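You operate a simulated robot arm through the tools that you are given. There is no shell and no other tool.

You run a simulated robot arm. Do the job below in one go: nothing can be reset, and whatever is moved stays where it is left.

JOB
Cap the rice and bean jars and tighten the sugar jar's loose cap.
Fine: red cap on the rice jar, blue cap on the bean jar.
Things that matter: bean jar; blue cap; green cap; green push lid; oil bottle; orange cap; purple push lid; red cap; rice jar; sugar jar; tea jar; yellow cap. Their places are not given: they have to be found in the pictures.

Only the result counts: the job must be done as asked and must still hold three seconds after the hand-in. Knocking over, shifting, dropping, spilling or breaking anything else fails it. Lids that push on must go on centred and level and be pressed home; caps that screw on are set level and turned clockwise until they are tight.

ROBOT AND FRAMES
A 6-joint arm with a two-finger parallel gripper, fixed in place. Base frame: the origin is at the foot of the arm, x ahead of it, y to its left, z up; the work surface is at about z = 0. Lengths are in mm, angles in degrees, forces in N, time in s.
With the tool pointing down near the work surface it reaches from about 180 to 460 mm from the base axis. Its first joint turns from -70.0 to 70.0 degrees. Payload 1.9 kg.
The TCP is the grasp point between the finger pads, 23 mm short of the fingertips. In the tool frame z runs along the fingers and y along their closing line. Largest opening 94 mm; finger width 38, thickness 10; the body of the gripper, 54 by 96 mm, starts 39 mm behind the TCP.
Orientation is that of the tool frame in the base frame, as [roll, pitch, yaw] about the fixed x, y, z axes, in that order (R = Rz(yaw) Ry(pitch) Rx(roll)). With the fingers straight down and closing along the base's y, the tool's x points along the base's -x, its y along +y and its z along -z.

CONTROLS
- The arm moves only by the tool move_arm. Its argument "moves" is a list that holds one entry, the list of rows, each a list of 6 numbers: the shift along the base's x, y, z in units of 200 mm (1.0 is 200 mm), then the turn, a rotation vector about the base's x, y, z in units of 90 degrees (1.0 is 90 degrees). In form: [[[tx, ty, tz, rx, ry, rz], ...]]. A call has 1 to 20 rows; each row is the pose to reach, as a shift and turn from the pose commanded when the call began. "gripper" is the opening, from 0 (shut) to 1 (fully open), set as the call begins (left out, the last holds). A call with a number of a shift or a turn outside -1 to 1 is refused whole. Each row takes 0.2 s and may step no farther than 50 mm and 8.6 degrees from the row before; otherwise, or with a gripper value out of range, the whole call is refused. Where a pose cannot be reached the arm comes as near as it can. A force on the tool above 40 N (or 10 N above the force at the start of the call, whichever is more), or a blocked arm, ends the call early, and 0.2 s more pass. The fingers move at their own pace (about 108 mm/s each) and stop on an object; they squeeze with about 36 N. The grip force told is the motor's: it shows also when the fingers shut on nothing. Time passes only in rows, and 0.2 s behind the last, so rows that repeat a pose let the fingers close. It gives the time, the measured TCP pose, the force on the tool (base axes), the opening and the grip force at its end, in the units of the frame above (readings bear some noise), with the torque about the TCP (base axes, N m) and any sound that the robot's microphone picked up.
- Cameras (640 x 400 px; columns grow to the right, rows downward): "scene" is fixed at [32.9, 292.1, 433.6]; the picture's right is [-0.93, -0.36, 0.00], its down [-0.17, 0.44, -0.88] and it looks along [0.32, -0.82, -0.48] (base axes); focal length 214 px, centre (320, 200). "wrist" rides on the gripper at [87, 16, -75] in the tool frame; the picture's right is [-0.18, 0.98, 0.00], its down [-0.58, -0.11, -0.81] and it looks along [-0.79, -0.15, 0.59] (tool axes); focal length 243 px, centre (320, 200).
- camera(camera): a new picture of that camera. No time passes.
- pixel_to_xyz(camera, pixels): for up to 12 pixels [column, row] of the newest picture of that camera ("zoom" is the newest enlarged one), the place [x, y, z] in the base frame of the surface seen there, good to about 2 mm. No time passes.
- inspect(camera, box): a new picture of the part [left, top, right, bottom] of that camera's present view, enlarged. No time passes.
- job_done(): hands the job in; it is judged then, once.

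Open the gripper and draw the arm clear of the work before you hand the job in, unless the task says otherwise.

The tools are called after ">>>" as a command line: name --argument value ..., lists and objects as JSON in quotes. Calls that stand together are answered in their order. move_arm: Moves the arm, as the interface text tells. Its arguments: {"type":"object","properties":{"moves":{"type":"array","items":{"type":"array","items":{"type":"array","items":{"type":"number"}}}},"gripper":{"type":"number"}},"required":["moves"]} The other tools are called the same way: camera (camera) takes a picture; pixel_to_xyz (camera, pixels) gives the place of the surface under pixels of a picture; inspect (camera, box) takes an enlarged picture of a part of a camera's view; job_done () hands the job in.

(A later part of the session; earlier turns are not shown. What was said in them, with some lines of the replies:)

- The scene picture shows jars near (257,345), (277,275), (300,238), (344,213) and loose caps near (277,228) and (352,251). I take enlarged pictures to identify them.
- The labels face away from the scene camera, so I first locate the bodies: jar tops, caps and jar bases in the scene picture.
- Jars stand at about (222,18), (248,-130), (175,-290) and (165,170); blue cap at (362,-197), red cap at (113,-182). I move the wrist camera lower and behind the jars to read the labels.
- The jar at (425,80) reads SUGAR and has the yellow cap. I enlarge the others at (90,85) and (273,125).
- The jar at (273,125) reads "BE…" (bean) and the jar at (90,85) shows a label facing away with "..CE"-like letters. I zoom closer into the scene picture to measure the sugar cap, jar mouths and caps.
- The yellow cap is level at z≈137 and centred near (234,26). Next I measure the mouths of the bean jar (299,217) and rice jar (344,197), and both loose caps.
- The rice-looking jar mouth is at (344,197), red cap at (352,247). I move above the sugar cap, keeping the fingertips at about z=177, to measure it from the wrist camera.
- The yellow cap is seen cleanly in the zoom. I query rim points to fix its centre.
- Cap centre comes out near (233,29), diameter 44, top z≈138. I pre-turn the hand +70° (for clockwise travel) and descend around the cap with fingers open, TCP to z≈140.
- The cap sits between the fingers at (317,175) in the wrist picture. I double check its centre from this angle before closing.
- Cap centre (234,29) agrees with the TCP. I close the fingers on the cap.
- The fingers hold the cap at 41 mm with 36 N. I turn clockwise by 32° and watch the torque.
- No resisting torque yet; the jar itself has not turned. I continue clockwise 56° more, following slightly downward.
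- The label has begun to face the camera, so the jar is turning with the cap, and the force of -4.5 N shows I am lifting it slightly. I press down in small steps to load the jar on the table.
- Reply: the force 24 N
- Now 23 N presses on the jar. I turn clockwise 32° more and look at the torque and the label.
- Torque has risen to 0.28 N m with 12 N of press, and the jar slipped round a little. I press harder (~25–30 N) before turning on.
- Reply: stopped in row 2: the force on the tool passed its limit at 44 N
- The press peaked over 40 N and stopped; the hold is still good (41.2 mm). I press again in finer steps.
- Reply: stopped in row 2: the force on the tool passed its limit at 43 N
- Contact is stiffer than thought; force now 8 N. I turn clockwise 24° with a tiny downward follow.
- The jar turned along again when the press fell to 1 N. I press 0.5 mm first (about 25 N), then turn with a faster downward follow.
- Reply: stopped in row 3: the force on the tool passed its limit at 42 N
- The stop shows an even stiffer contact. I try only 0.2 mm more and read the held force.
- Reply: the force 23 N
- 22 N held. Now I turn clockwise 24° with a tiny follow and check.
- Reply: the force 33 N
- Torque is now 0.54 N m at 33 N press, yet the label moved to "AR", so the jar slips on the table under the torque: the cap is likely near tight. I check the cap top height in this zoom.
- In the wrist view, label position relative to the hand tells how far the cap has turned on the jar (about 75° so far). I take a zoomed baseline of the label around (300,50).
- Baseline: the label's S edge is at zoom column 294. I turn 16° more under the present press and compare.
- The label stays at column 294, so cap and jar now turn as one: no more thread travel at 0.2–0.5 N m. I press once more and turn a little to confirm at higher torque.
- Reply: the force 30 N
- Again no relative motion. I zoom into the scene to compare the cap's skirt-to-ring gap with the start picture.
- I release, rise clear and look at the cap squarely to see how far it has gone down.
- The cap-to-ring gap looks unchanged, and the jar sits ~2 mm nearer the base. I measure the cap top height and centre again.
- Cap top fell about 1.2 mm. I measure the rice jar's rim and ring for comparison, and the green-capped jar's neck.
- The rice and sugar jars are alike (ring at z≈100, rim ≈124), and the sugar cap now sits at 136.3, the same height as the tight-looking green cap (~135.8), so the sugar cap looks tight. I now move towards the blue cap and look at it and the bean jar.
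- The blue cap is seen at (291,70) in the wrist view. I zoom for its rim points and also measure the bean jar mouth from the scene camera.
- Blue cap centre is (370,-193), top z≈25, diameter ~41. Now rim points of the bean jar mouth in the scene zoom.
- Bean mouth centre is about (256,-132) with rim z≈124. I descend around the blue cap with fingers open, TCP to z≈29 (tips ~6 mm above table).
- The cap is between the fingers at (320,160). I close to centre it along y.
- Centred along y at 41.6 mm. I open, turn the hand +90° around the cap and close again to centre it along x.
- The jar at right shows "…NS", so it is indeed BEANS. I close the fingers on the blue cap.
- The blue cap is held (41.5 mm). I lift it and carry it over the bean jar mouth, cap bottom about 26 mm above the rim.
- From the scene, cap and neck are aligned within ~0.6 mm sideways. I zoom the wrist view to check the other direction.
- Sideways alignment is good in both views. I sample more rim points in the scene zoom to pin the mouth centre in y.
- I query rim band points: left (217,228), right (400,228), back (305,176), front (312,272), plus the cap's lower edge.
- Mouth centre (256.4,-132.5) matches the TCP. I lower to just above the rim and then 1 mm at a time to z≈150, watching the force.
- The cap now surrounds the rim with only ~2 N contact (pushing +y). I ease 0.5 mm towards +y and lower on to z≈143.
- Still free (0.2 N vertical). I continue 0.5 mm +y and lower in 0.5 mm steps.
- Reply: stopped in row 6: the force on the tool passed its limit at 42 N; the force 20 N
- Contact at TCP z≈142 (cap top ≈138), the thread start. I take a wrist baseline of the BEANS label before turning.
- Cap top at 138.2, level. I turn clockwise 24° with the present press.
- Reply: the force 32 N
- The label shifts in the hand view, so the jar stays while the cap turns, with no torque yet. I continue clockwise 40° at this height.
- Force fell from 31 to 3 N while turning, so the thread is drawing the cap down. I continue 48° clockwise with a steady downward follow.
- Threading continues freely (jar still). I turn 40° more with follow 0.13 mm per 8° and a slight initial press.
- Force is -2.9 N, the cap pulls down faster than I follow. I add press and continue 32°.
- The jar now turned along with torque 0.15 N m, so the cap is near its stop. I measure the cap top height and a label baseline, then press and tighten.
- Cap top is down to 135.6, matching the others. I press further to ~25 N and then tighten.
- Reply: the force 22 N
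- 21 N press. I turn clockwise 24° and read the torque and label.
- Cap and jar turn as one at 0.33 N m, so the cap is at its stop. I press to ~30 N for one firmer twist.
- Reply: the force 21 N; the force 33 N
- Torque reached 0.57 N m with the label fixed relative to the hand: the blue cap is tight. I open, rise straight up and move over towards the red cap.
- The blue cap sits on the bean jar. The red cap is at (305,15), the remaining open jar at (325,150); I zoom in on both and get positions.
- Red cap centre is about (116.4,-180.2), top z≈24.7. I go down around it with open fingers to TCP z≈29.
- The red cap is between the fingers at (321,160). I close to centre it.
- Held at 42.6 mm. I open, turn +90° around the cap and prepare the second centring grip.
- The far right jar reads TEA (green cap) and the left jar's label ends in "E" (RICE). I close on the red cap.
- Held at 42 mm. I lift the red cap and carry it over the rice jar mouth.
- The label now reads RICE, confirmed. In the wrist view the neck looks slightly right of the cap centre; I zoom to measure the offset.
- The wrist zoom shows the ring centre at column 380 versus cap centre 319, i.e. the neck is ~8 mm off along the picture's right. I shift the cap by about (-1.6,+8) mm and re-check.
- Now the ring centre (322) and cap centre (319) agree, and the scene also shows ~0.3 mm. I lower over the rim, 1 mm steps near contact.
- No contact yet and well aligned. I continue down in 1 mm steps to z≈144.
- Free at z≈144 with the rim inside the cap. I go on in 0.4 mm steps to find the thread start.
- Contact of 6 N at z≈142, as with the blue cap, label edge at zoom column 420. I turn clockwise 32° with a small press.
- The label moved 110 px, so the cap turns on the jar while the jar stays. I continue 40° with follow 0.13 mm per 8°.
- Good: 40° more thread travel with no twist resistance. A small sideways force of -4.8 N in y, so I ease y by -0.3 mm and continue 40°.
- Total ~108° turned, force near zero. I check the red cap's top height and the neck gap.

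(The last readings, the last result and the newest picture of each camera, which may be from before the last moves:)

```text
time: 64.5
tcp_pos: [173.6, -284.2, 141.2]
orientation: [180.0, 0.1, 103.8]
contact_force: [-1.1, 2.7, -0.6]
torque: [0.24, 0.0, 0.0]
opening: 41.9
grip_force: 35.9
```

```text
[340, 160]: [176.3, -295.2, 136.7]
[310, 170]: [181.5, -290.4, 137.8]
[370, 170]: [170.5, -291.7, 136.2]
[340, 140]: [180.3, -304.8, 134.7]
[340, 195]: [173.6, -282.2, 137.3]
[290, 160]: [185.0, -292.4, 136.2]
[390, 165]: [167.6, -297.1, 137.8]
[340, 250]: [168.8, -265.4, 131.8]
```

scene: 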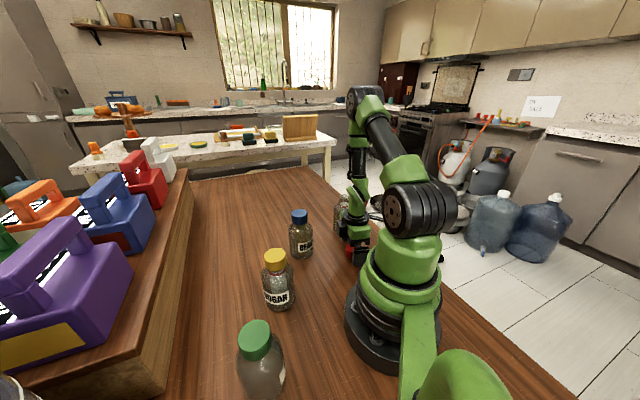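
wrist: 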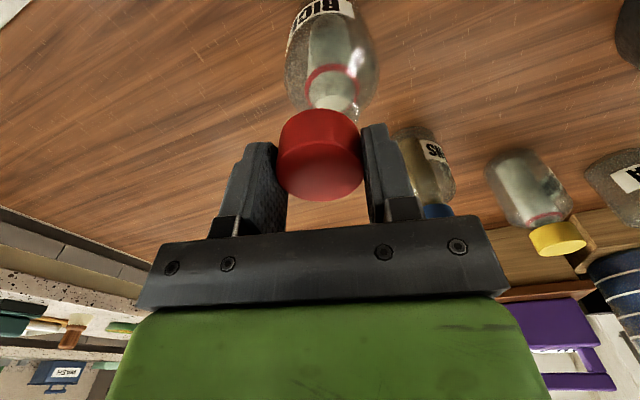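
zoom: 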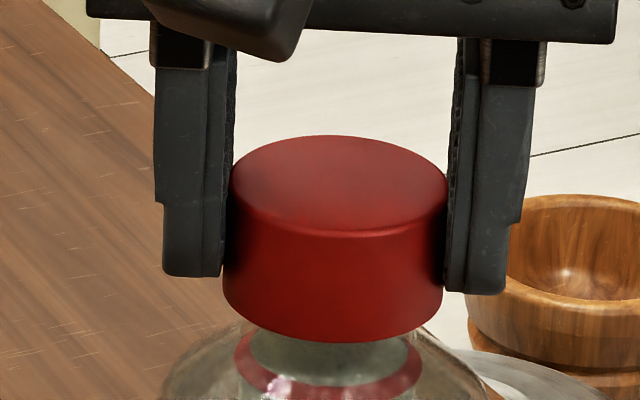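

The cap is level with its top at ≈136.7; about 1 mm to go. I turn 32° more with follow.

>>> move_arm --moves '[[[0, 0, -0.0014, 0, 0, -0.0667], [0, 0, -0.0021, 0, 0, -0.1556], [0, 0, -0.0028, 0, 0, -0.2444], [0, 0, -0.0035, 0, 0, -0.3333]]]'

>>> inspect --camera "wrist" --box '[240, 0, 400, 100]'

>>> inspect --camera "scene" --box '[314, 182, 378, 242]'

```text
time: 65.5
tcp_pos: [175.7, -285.2, 139.9]
orientation: [-180.0, 0.3, 73.8]
contact_force: [-0.2, 0.8, 1.5]
torque: [0.05, -0.03, 0.12]
opening: 42.0
grip_force: 35.4
```

```text
4.00 times, centred on (320, 50) of wrist
```

zoom: 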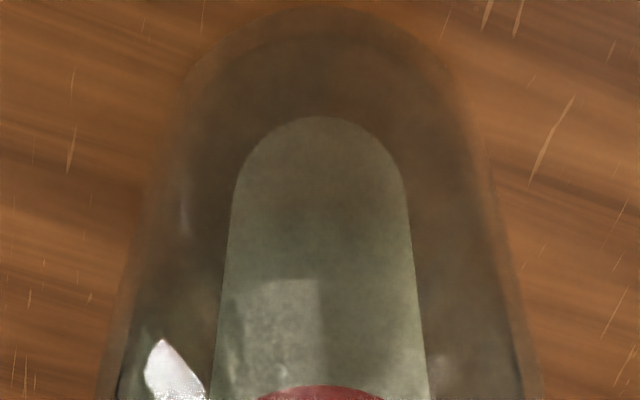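

```text
6.67 times, centred on (346, 212) of scene
```

zoom: 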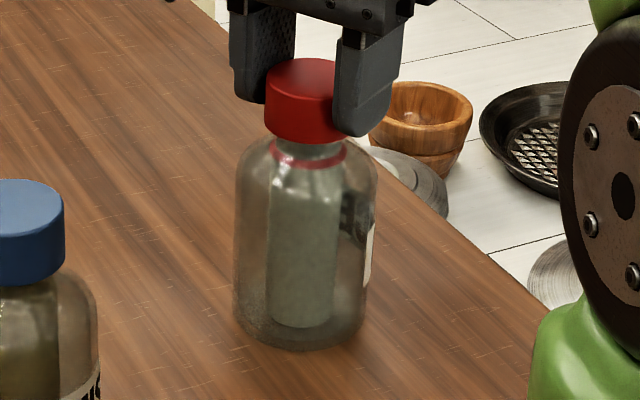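

Torque is 0.12 N m and the jar starts to follow slightly, so it is near tight. I press to ~20 N and turn on.

>>> move_arm --moves '[[[0, 0, -0.0008, 0, 0, 0], [0, 0, -0.0016, 0, 0, 0]]]'

```text
time: 66.1
tcp_pos: [176.4, -284.4, 139.8]
orientation: [179.9, 0.2, 73.9]
contact_force: [-0.5, -2.7, 6.8]
torque: [-0.12, 0.05, 0.03]
opening: 42.0
grip_force: 35.8
```

>>> move_arm --moves '[[[0, 0, -0.001, 0, 0, 0], [0, 0, -0.0018, 0, 0, 0]]]'

```text
time: 66.7
tcp_pos: [176.5, -283.0, 138.8]
orientation: [180.0, 0.3, 73.9]
contact_force: [-2.0, -3.0, 5.2]
torque: [-0.28, 0.08, 0.04]
opening: 41.9
grip_force: 35.3
```

Force stays near 5 N; I press a little more.

>>> move_arm --moves '[[[0, 0, -0.001, 0, 0, 0], [0, 0, -0.002, 0, 0, 0]]]'

>>> inspect --camera "scene" --box '[324, 182, 364, 207]'

```text
time: 67.3
tcp_pos: [174.9, -284.9, 139.1]
orientation: [-180.0, 0.3, 73.9]
contact_force: [-10.7, 0.6, 31.9]
torque: [0.24, 0.51, 0.1]
opening: 41.5
grip_force: 35.8
```

```text
16.00 times, centred on (344, 194) of scene
```

zoom: 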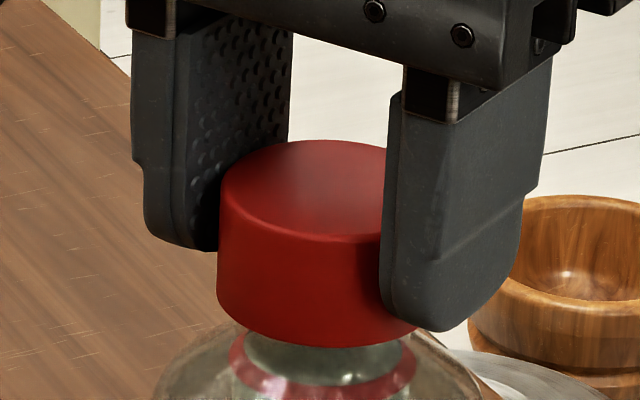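

Now 32 N. I turn clockwise 20° and check torque and label.

>>> move_arm --moves '[[[0, 0, 0, 0, 0, -0.0667], [0, 0, -0.0002, 0, 0, -0.1333], [0, 0, -0.0004, 0, 0, -0.2222]]]'

>>> inspect --camera "scene" --box '[314, 182, 378, 242]'

>>> inspect --camera "wrist" --box '[240, 0, 400, 100]'

```text
time: 68.1
tcp_pos: [175.8, -283.8, 139.2]
orientation: [-180.0, 0.2, 53.9]
contact_force: [-1.1, 1.0, 27.3]
torque: [0.08, 0.06, 0.54]
opening: 41.6
grip_force: 36.2
```

```text
6.67 times, centred on (346, 212) of scene
```

zoom: 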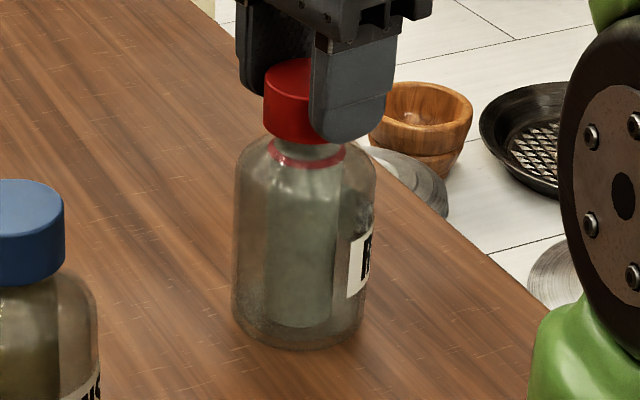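

```text
4.00 times, centred on (320, 50) of wrist
```

zoom: 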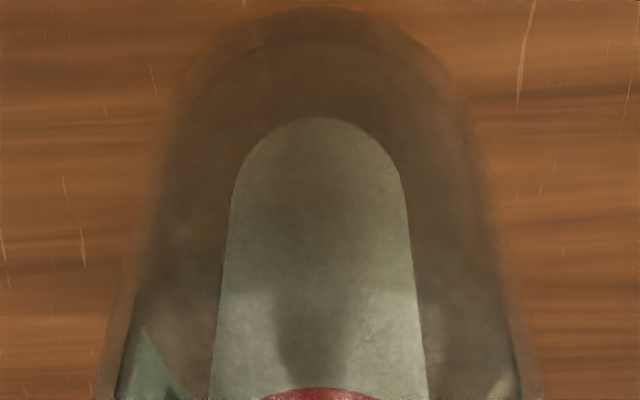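

Torque 0.54 N m, jar turning along: the red cap is at its stop. One more firm twist of 12° to confirm.

>>> move_arm --moves '[[[0, 0, -0.0004, 0, 0, -0.0667], [0, 0, -0.0008, 0, 0, -0.1333]]]'

>>> inspect --camera "scene" --box '[314, 182, 378, 242]'

>>> inspect --camera "scene" --box '[324, 182, 364, 207]'

>>> pixel_to_xyz --camera "zoom" --pixels '[[270, 170], [290, 160], [260, 190], [290, 190], [300, 175], [310, 155]]'

```text
time: 68.7
tcp_pos: [175.8, -284.1, 139.3]
orientation: [179.9, 0.1, 41.7]
contact_force: [-0.4, -0.7, 33.4]
torque: [-0.1, 0.06, 0.56]
opening: 41.9
grip_force: 35.8
```

```text
6.67 times, centred on (346, 212) of scene
```

zoom: 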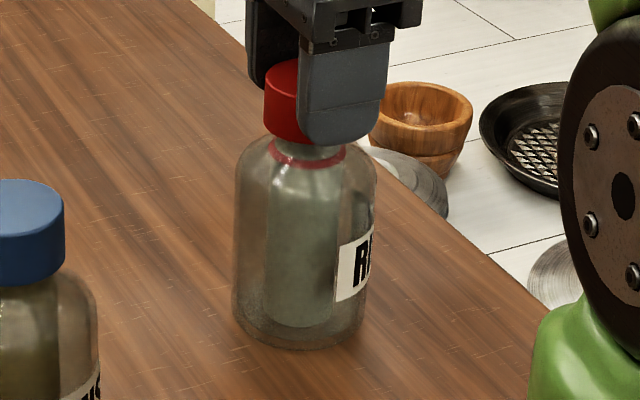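

```text
16.00 times, centred on (344, 194) of scene
```

zoom: 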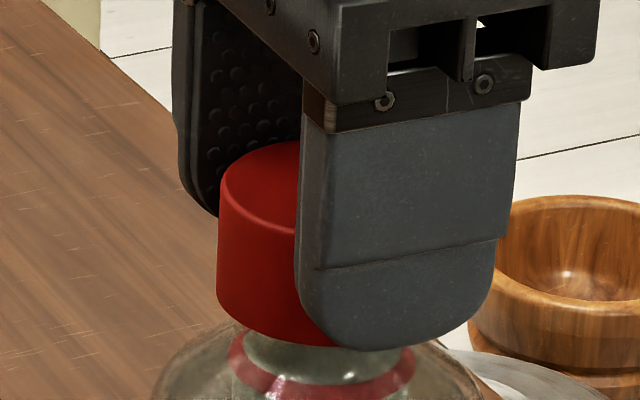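

```text
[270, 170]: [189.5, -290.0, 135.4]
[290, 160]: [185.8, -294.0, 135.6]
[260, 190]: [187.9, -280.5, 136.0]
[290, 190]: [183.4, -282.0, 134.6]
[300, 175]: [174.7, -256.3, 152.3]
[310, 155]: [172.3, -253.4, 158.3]
```

Red cap top is at 135.4 with 0.56 N m, tight like the blue one. I open and rise straight up, clear of the jar.

>>> move_arm --moves '[[[0, 0, 0, 0, 0, 0], [0, 0, 0, 0, 0, 0], [0, 0, 0.05, 0, 0, 0], [0, 0, 0.2, 0, 0, 0], [0, 0, 0.4, 0, 0, 0.08], [0, 0, 0.6, 0, 0, 0.16], [0, 0.1, 0.7, 0, 0, 0.24], [0, 0.25, 0.7, 0, 0, 0.32], [0.05, 0.4, 0.7, 0, 0, 0.4], [0.1, 0.55, 0.7, 0, 0, 0.48], [0.15, 0.7, 0.7, 0, 0, 0.56], [0.2, 0.85, 0.7, 0, 0, 0.64], [0.2, 0.9, 0.7, 0, 0, 0.72]]]' --gripper 1

>>> camera --camera "scene"

>>> inspect --camera "scene" --box '[245, 235, 309, 275]'

>>> pixel_to_xyz --camera "zoom" --pixels '[[300, 203], [230, 203], [370, 203], [300, 160], [300, 240], [260, 180], [340, 180], [260, 225], [340, 225], [320, 200], [280, 200], [300, 180]]'

```text
time: 71.5
tcp_pos: [215.0, -101.7, 277.2]
orientation: [180.0, 0.1, 106.7]
contact_force: [-0.2, 0.2, -0.4]
torque: [0.01, 0.01, 0.0]
opening: 94.0
grip_force: 0.1
```

```text
taken
```

scene: 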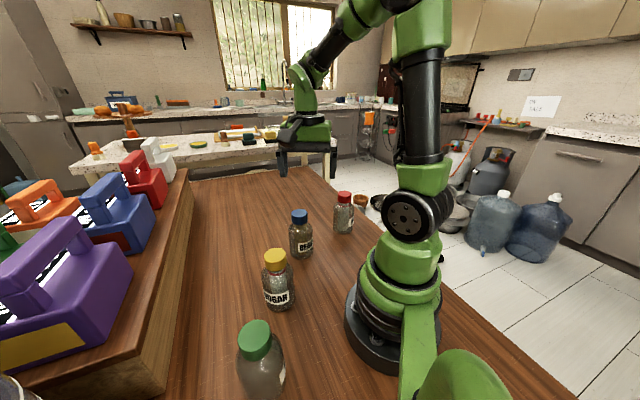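

```text
10.00 times, centred on (277, 255) of scene
```

zoom: 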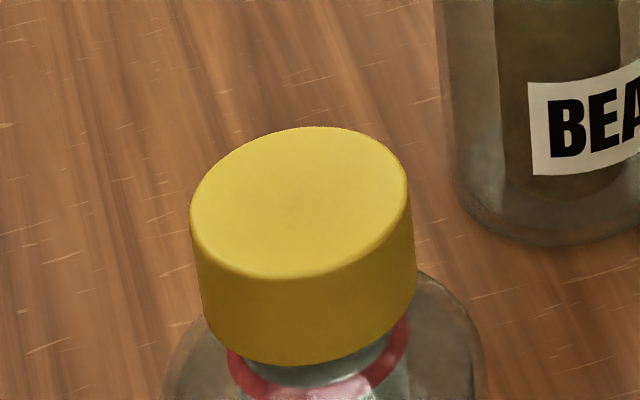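

```text
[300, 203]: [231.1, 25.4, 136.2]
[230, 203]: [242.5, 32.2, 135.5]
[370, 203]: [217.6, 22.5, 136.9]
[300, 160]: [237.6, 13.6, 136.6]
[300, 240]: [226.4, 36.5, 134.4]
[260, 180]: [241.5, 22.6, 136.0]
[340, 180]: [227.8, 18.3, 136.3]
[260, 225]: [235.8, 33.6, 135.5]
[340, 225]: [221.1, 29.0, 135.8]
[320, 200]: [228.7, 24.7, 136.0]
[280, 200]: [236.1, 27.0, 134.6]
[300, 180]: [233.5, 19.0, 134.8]
```

The sugar cap top averages 135.7, the same as the tight blue and red caps. I check the blue and red caps once more after release.

>>> inspect --camera "scene" --box '[280, 203, 320, 228]'

>>> pixel_to_xyz --camera "zoom" --pixels '[[300, 160], [240, 160], [360, 160], [300, 120], [300, 200], [260, 140], [340, 140], [260, 180], [340, 180]]'

>>> inspect --camera "scene" --box '[324, 182, 364, 207]'

>>> pixel_to_xyz --camera "zoom" --pixels '[[330, 185], [260, 185], [390, 185], [330, 160], [330, 210], [290, 170], [370, 170], [290, 200], [370, 200]]'

```text
16.00 times, centred on (300, 216) of scene
```

zoom: 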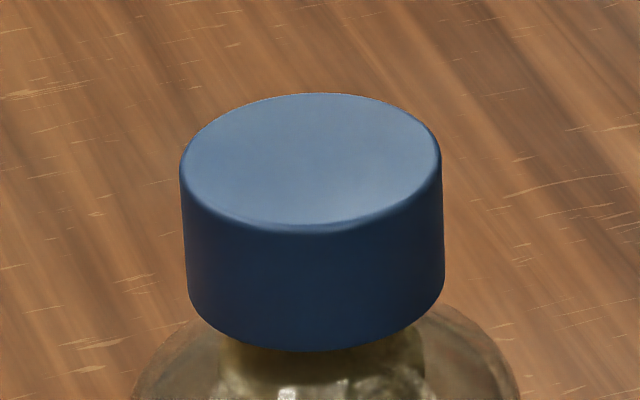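

```text
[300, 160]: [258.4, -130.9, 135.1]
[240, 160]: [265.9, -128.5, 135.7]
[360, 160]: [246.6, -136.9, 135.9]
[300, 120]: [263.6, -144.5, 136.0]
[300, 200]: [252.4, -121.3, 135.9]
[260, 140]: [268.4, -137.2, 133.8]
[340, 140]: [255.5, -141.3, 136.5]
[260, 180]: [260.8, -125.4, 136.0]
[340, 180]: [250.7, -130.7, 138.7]
```

```text
16.00 times, centred on (344, 194) of scene
```

zoom: 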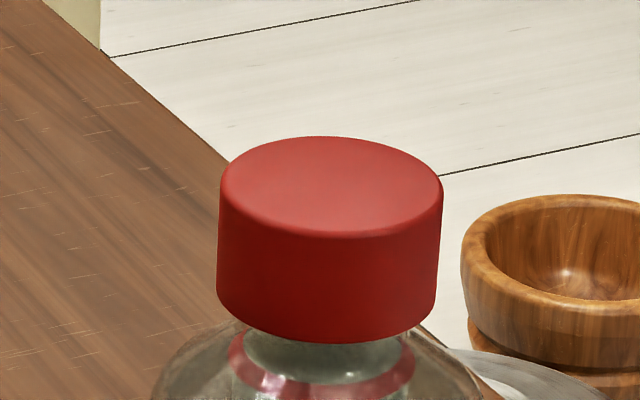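

```text
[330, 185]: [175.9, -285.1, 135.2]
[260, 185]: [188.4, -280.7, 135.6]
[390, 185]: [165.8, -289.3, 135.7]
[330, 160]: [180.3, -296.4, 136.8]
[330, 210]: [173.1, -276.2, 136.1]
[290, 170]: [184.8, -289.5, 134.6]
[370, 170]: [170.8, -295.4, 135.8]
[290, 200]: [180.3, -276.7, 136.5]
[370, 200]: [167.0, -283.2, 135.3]
```

All three caps are level at z≈135.7–136 and tight, and nothing else has moved. The gripper is open; I raise the arm further clear before handing in.

>>> move_arm --moves '[[[0, 0, 0.15, 0, 0, 0], [0, 0, 0.3, 0, 0, 0], [0, 0, 0.45, 0, 0, 0], [0, 0, 0.5, 0, 0, 0], [0, 0, 0.5, 0, 0, 0]]]' --gripper 1

>>> camera --camera "scene"

```text
time: 72.7
tcp_pos: [214.8, -102.0, 378.8]
orientation: [-180.0, 0.1, 106.7]
contact_force: [1.1, 0.6, -0.5]
torque: [0.0, 0.03, -0.02]
opening: 94.3
grip_force: 0.1
```

```text
taken
```

scene: 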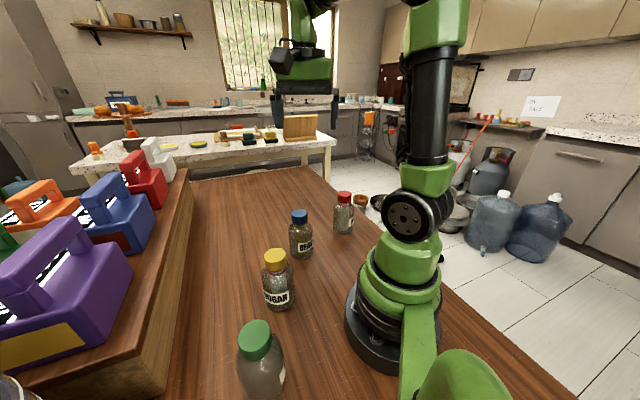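

The scene shows red on the rice jar (344,197), blue on the bean jar (300,217), yellow tight on sugar (275,260), and the tea jar untouched. I hand the job in.

>>> job_done

```text
The job is handed in.
```

The rice and bean jars are capped and the sugar jar's cap is tightened. I've handed the job in; no verdict has come back yet.

- **Rice jar:** the red cap is on, level, and turned clockwise until it stopped (about 0.56 N m of twist).
- **Bean jar:** the blue cap is on, level, and turned clockwise until it stopped (about 0.57 N m).
- **Sugar jar:** the yellow cap was loose. I turned it clockwise until it stopped (about 0.54 N m).

At the end all three caps sat at nearly the same height, 135.7 to 136 mm. The three jars turned on the spot as their caps came tight, so their labels face different ways than before. The sugar jar also moved about 2 mm.

The tea jar was not touched, and nothing was knocked over or dropped. I did not come across the oil bottle, the orange cap or the two push lids, and the job did not need them. The gripper is open and the arm is raised clear of the jars.
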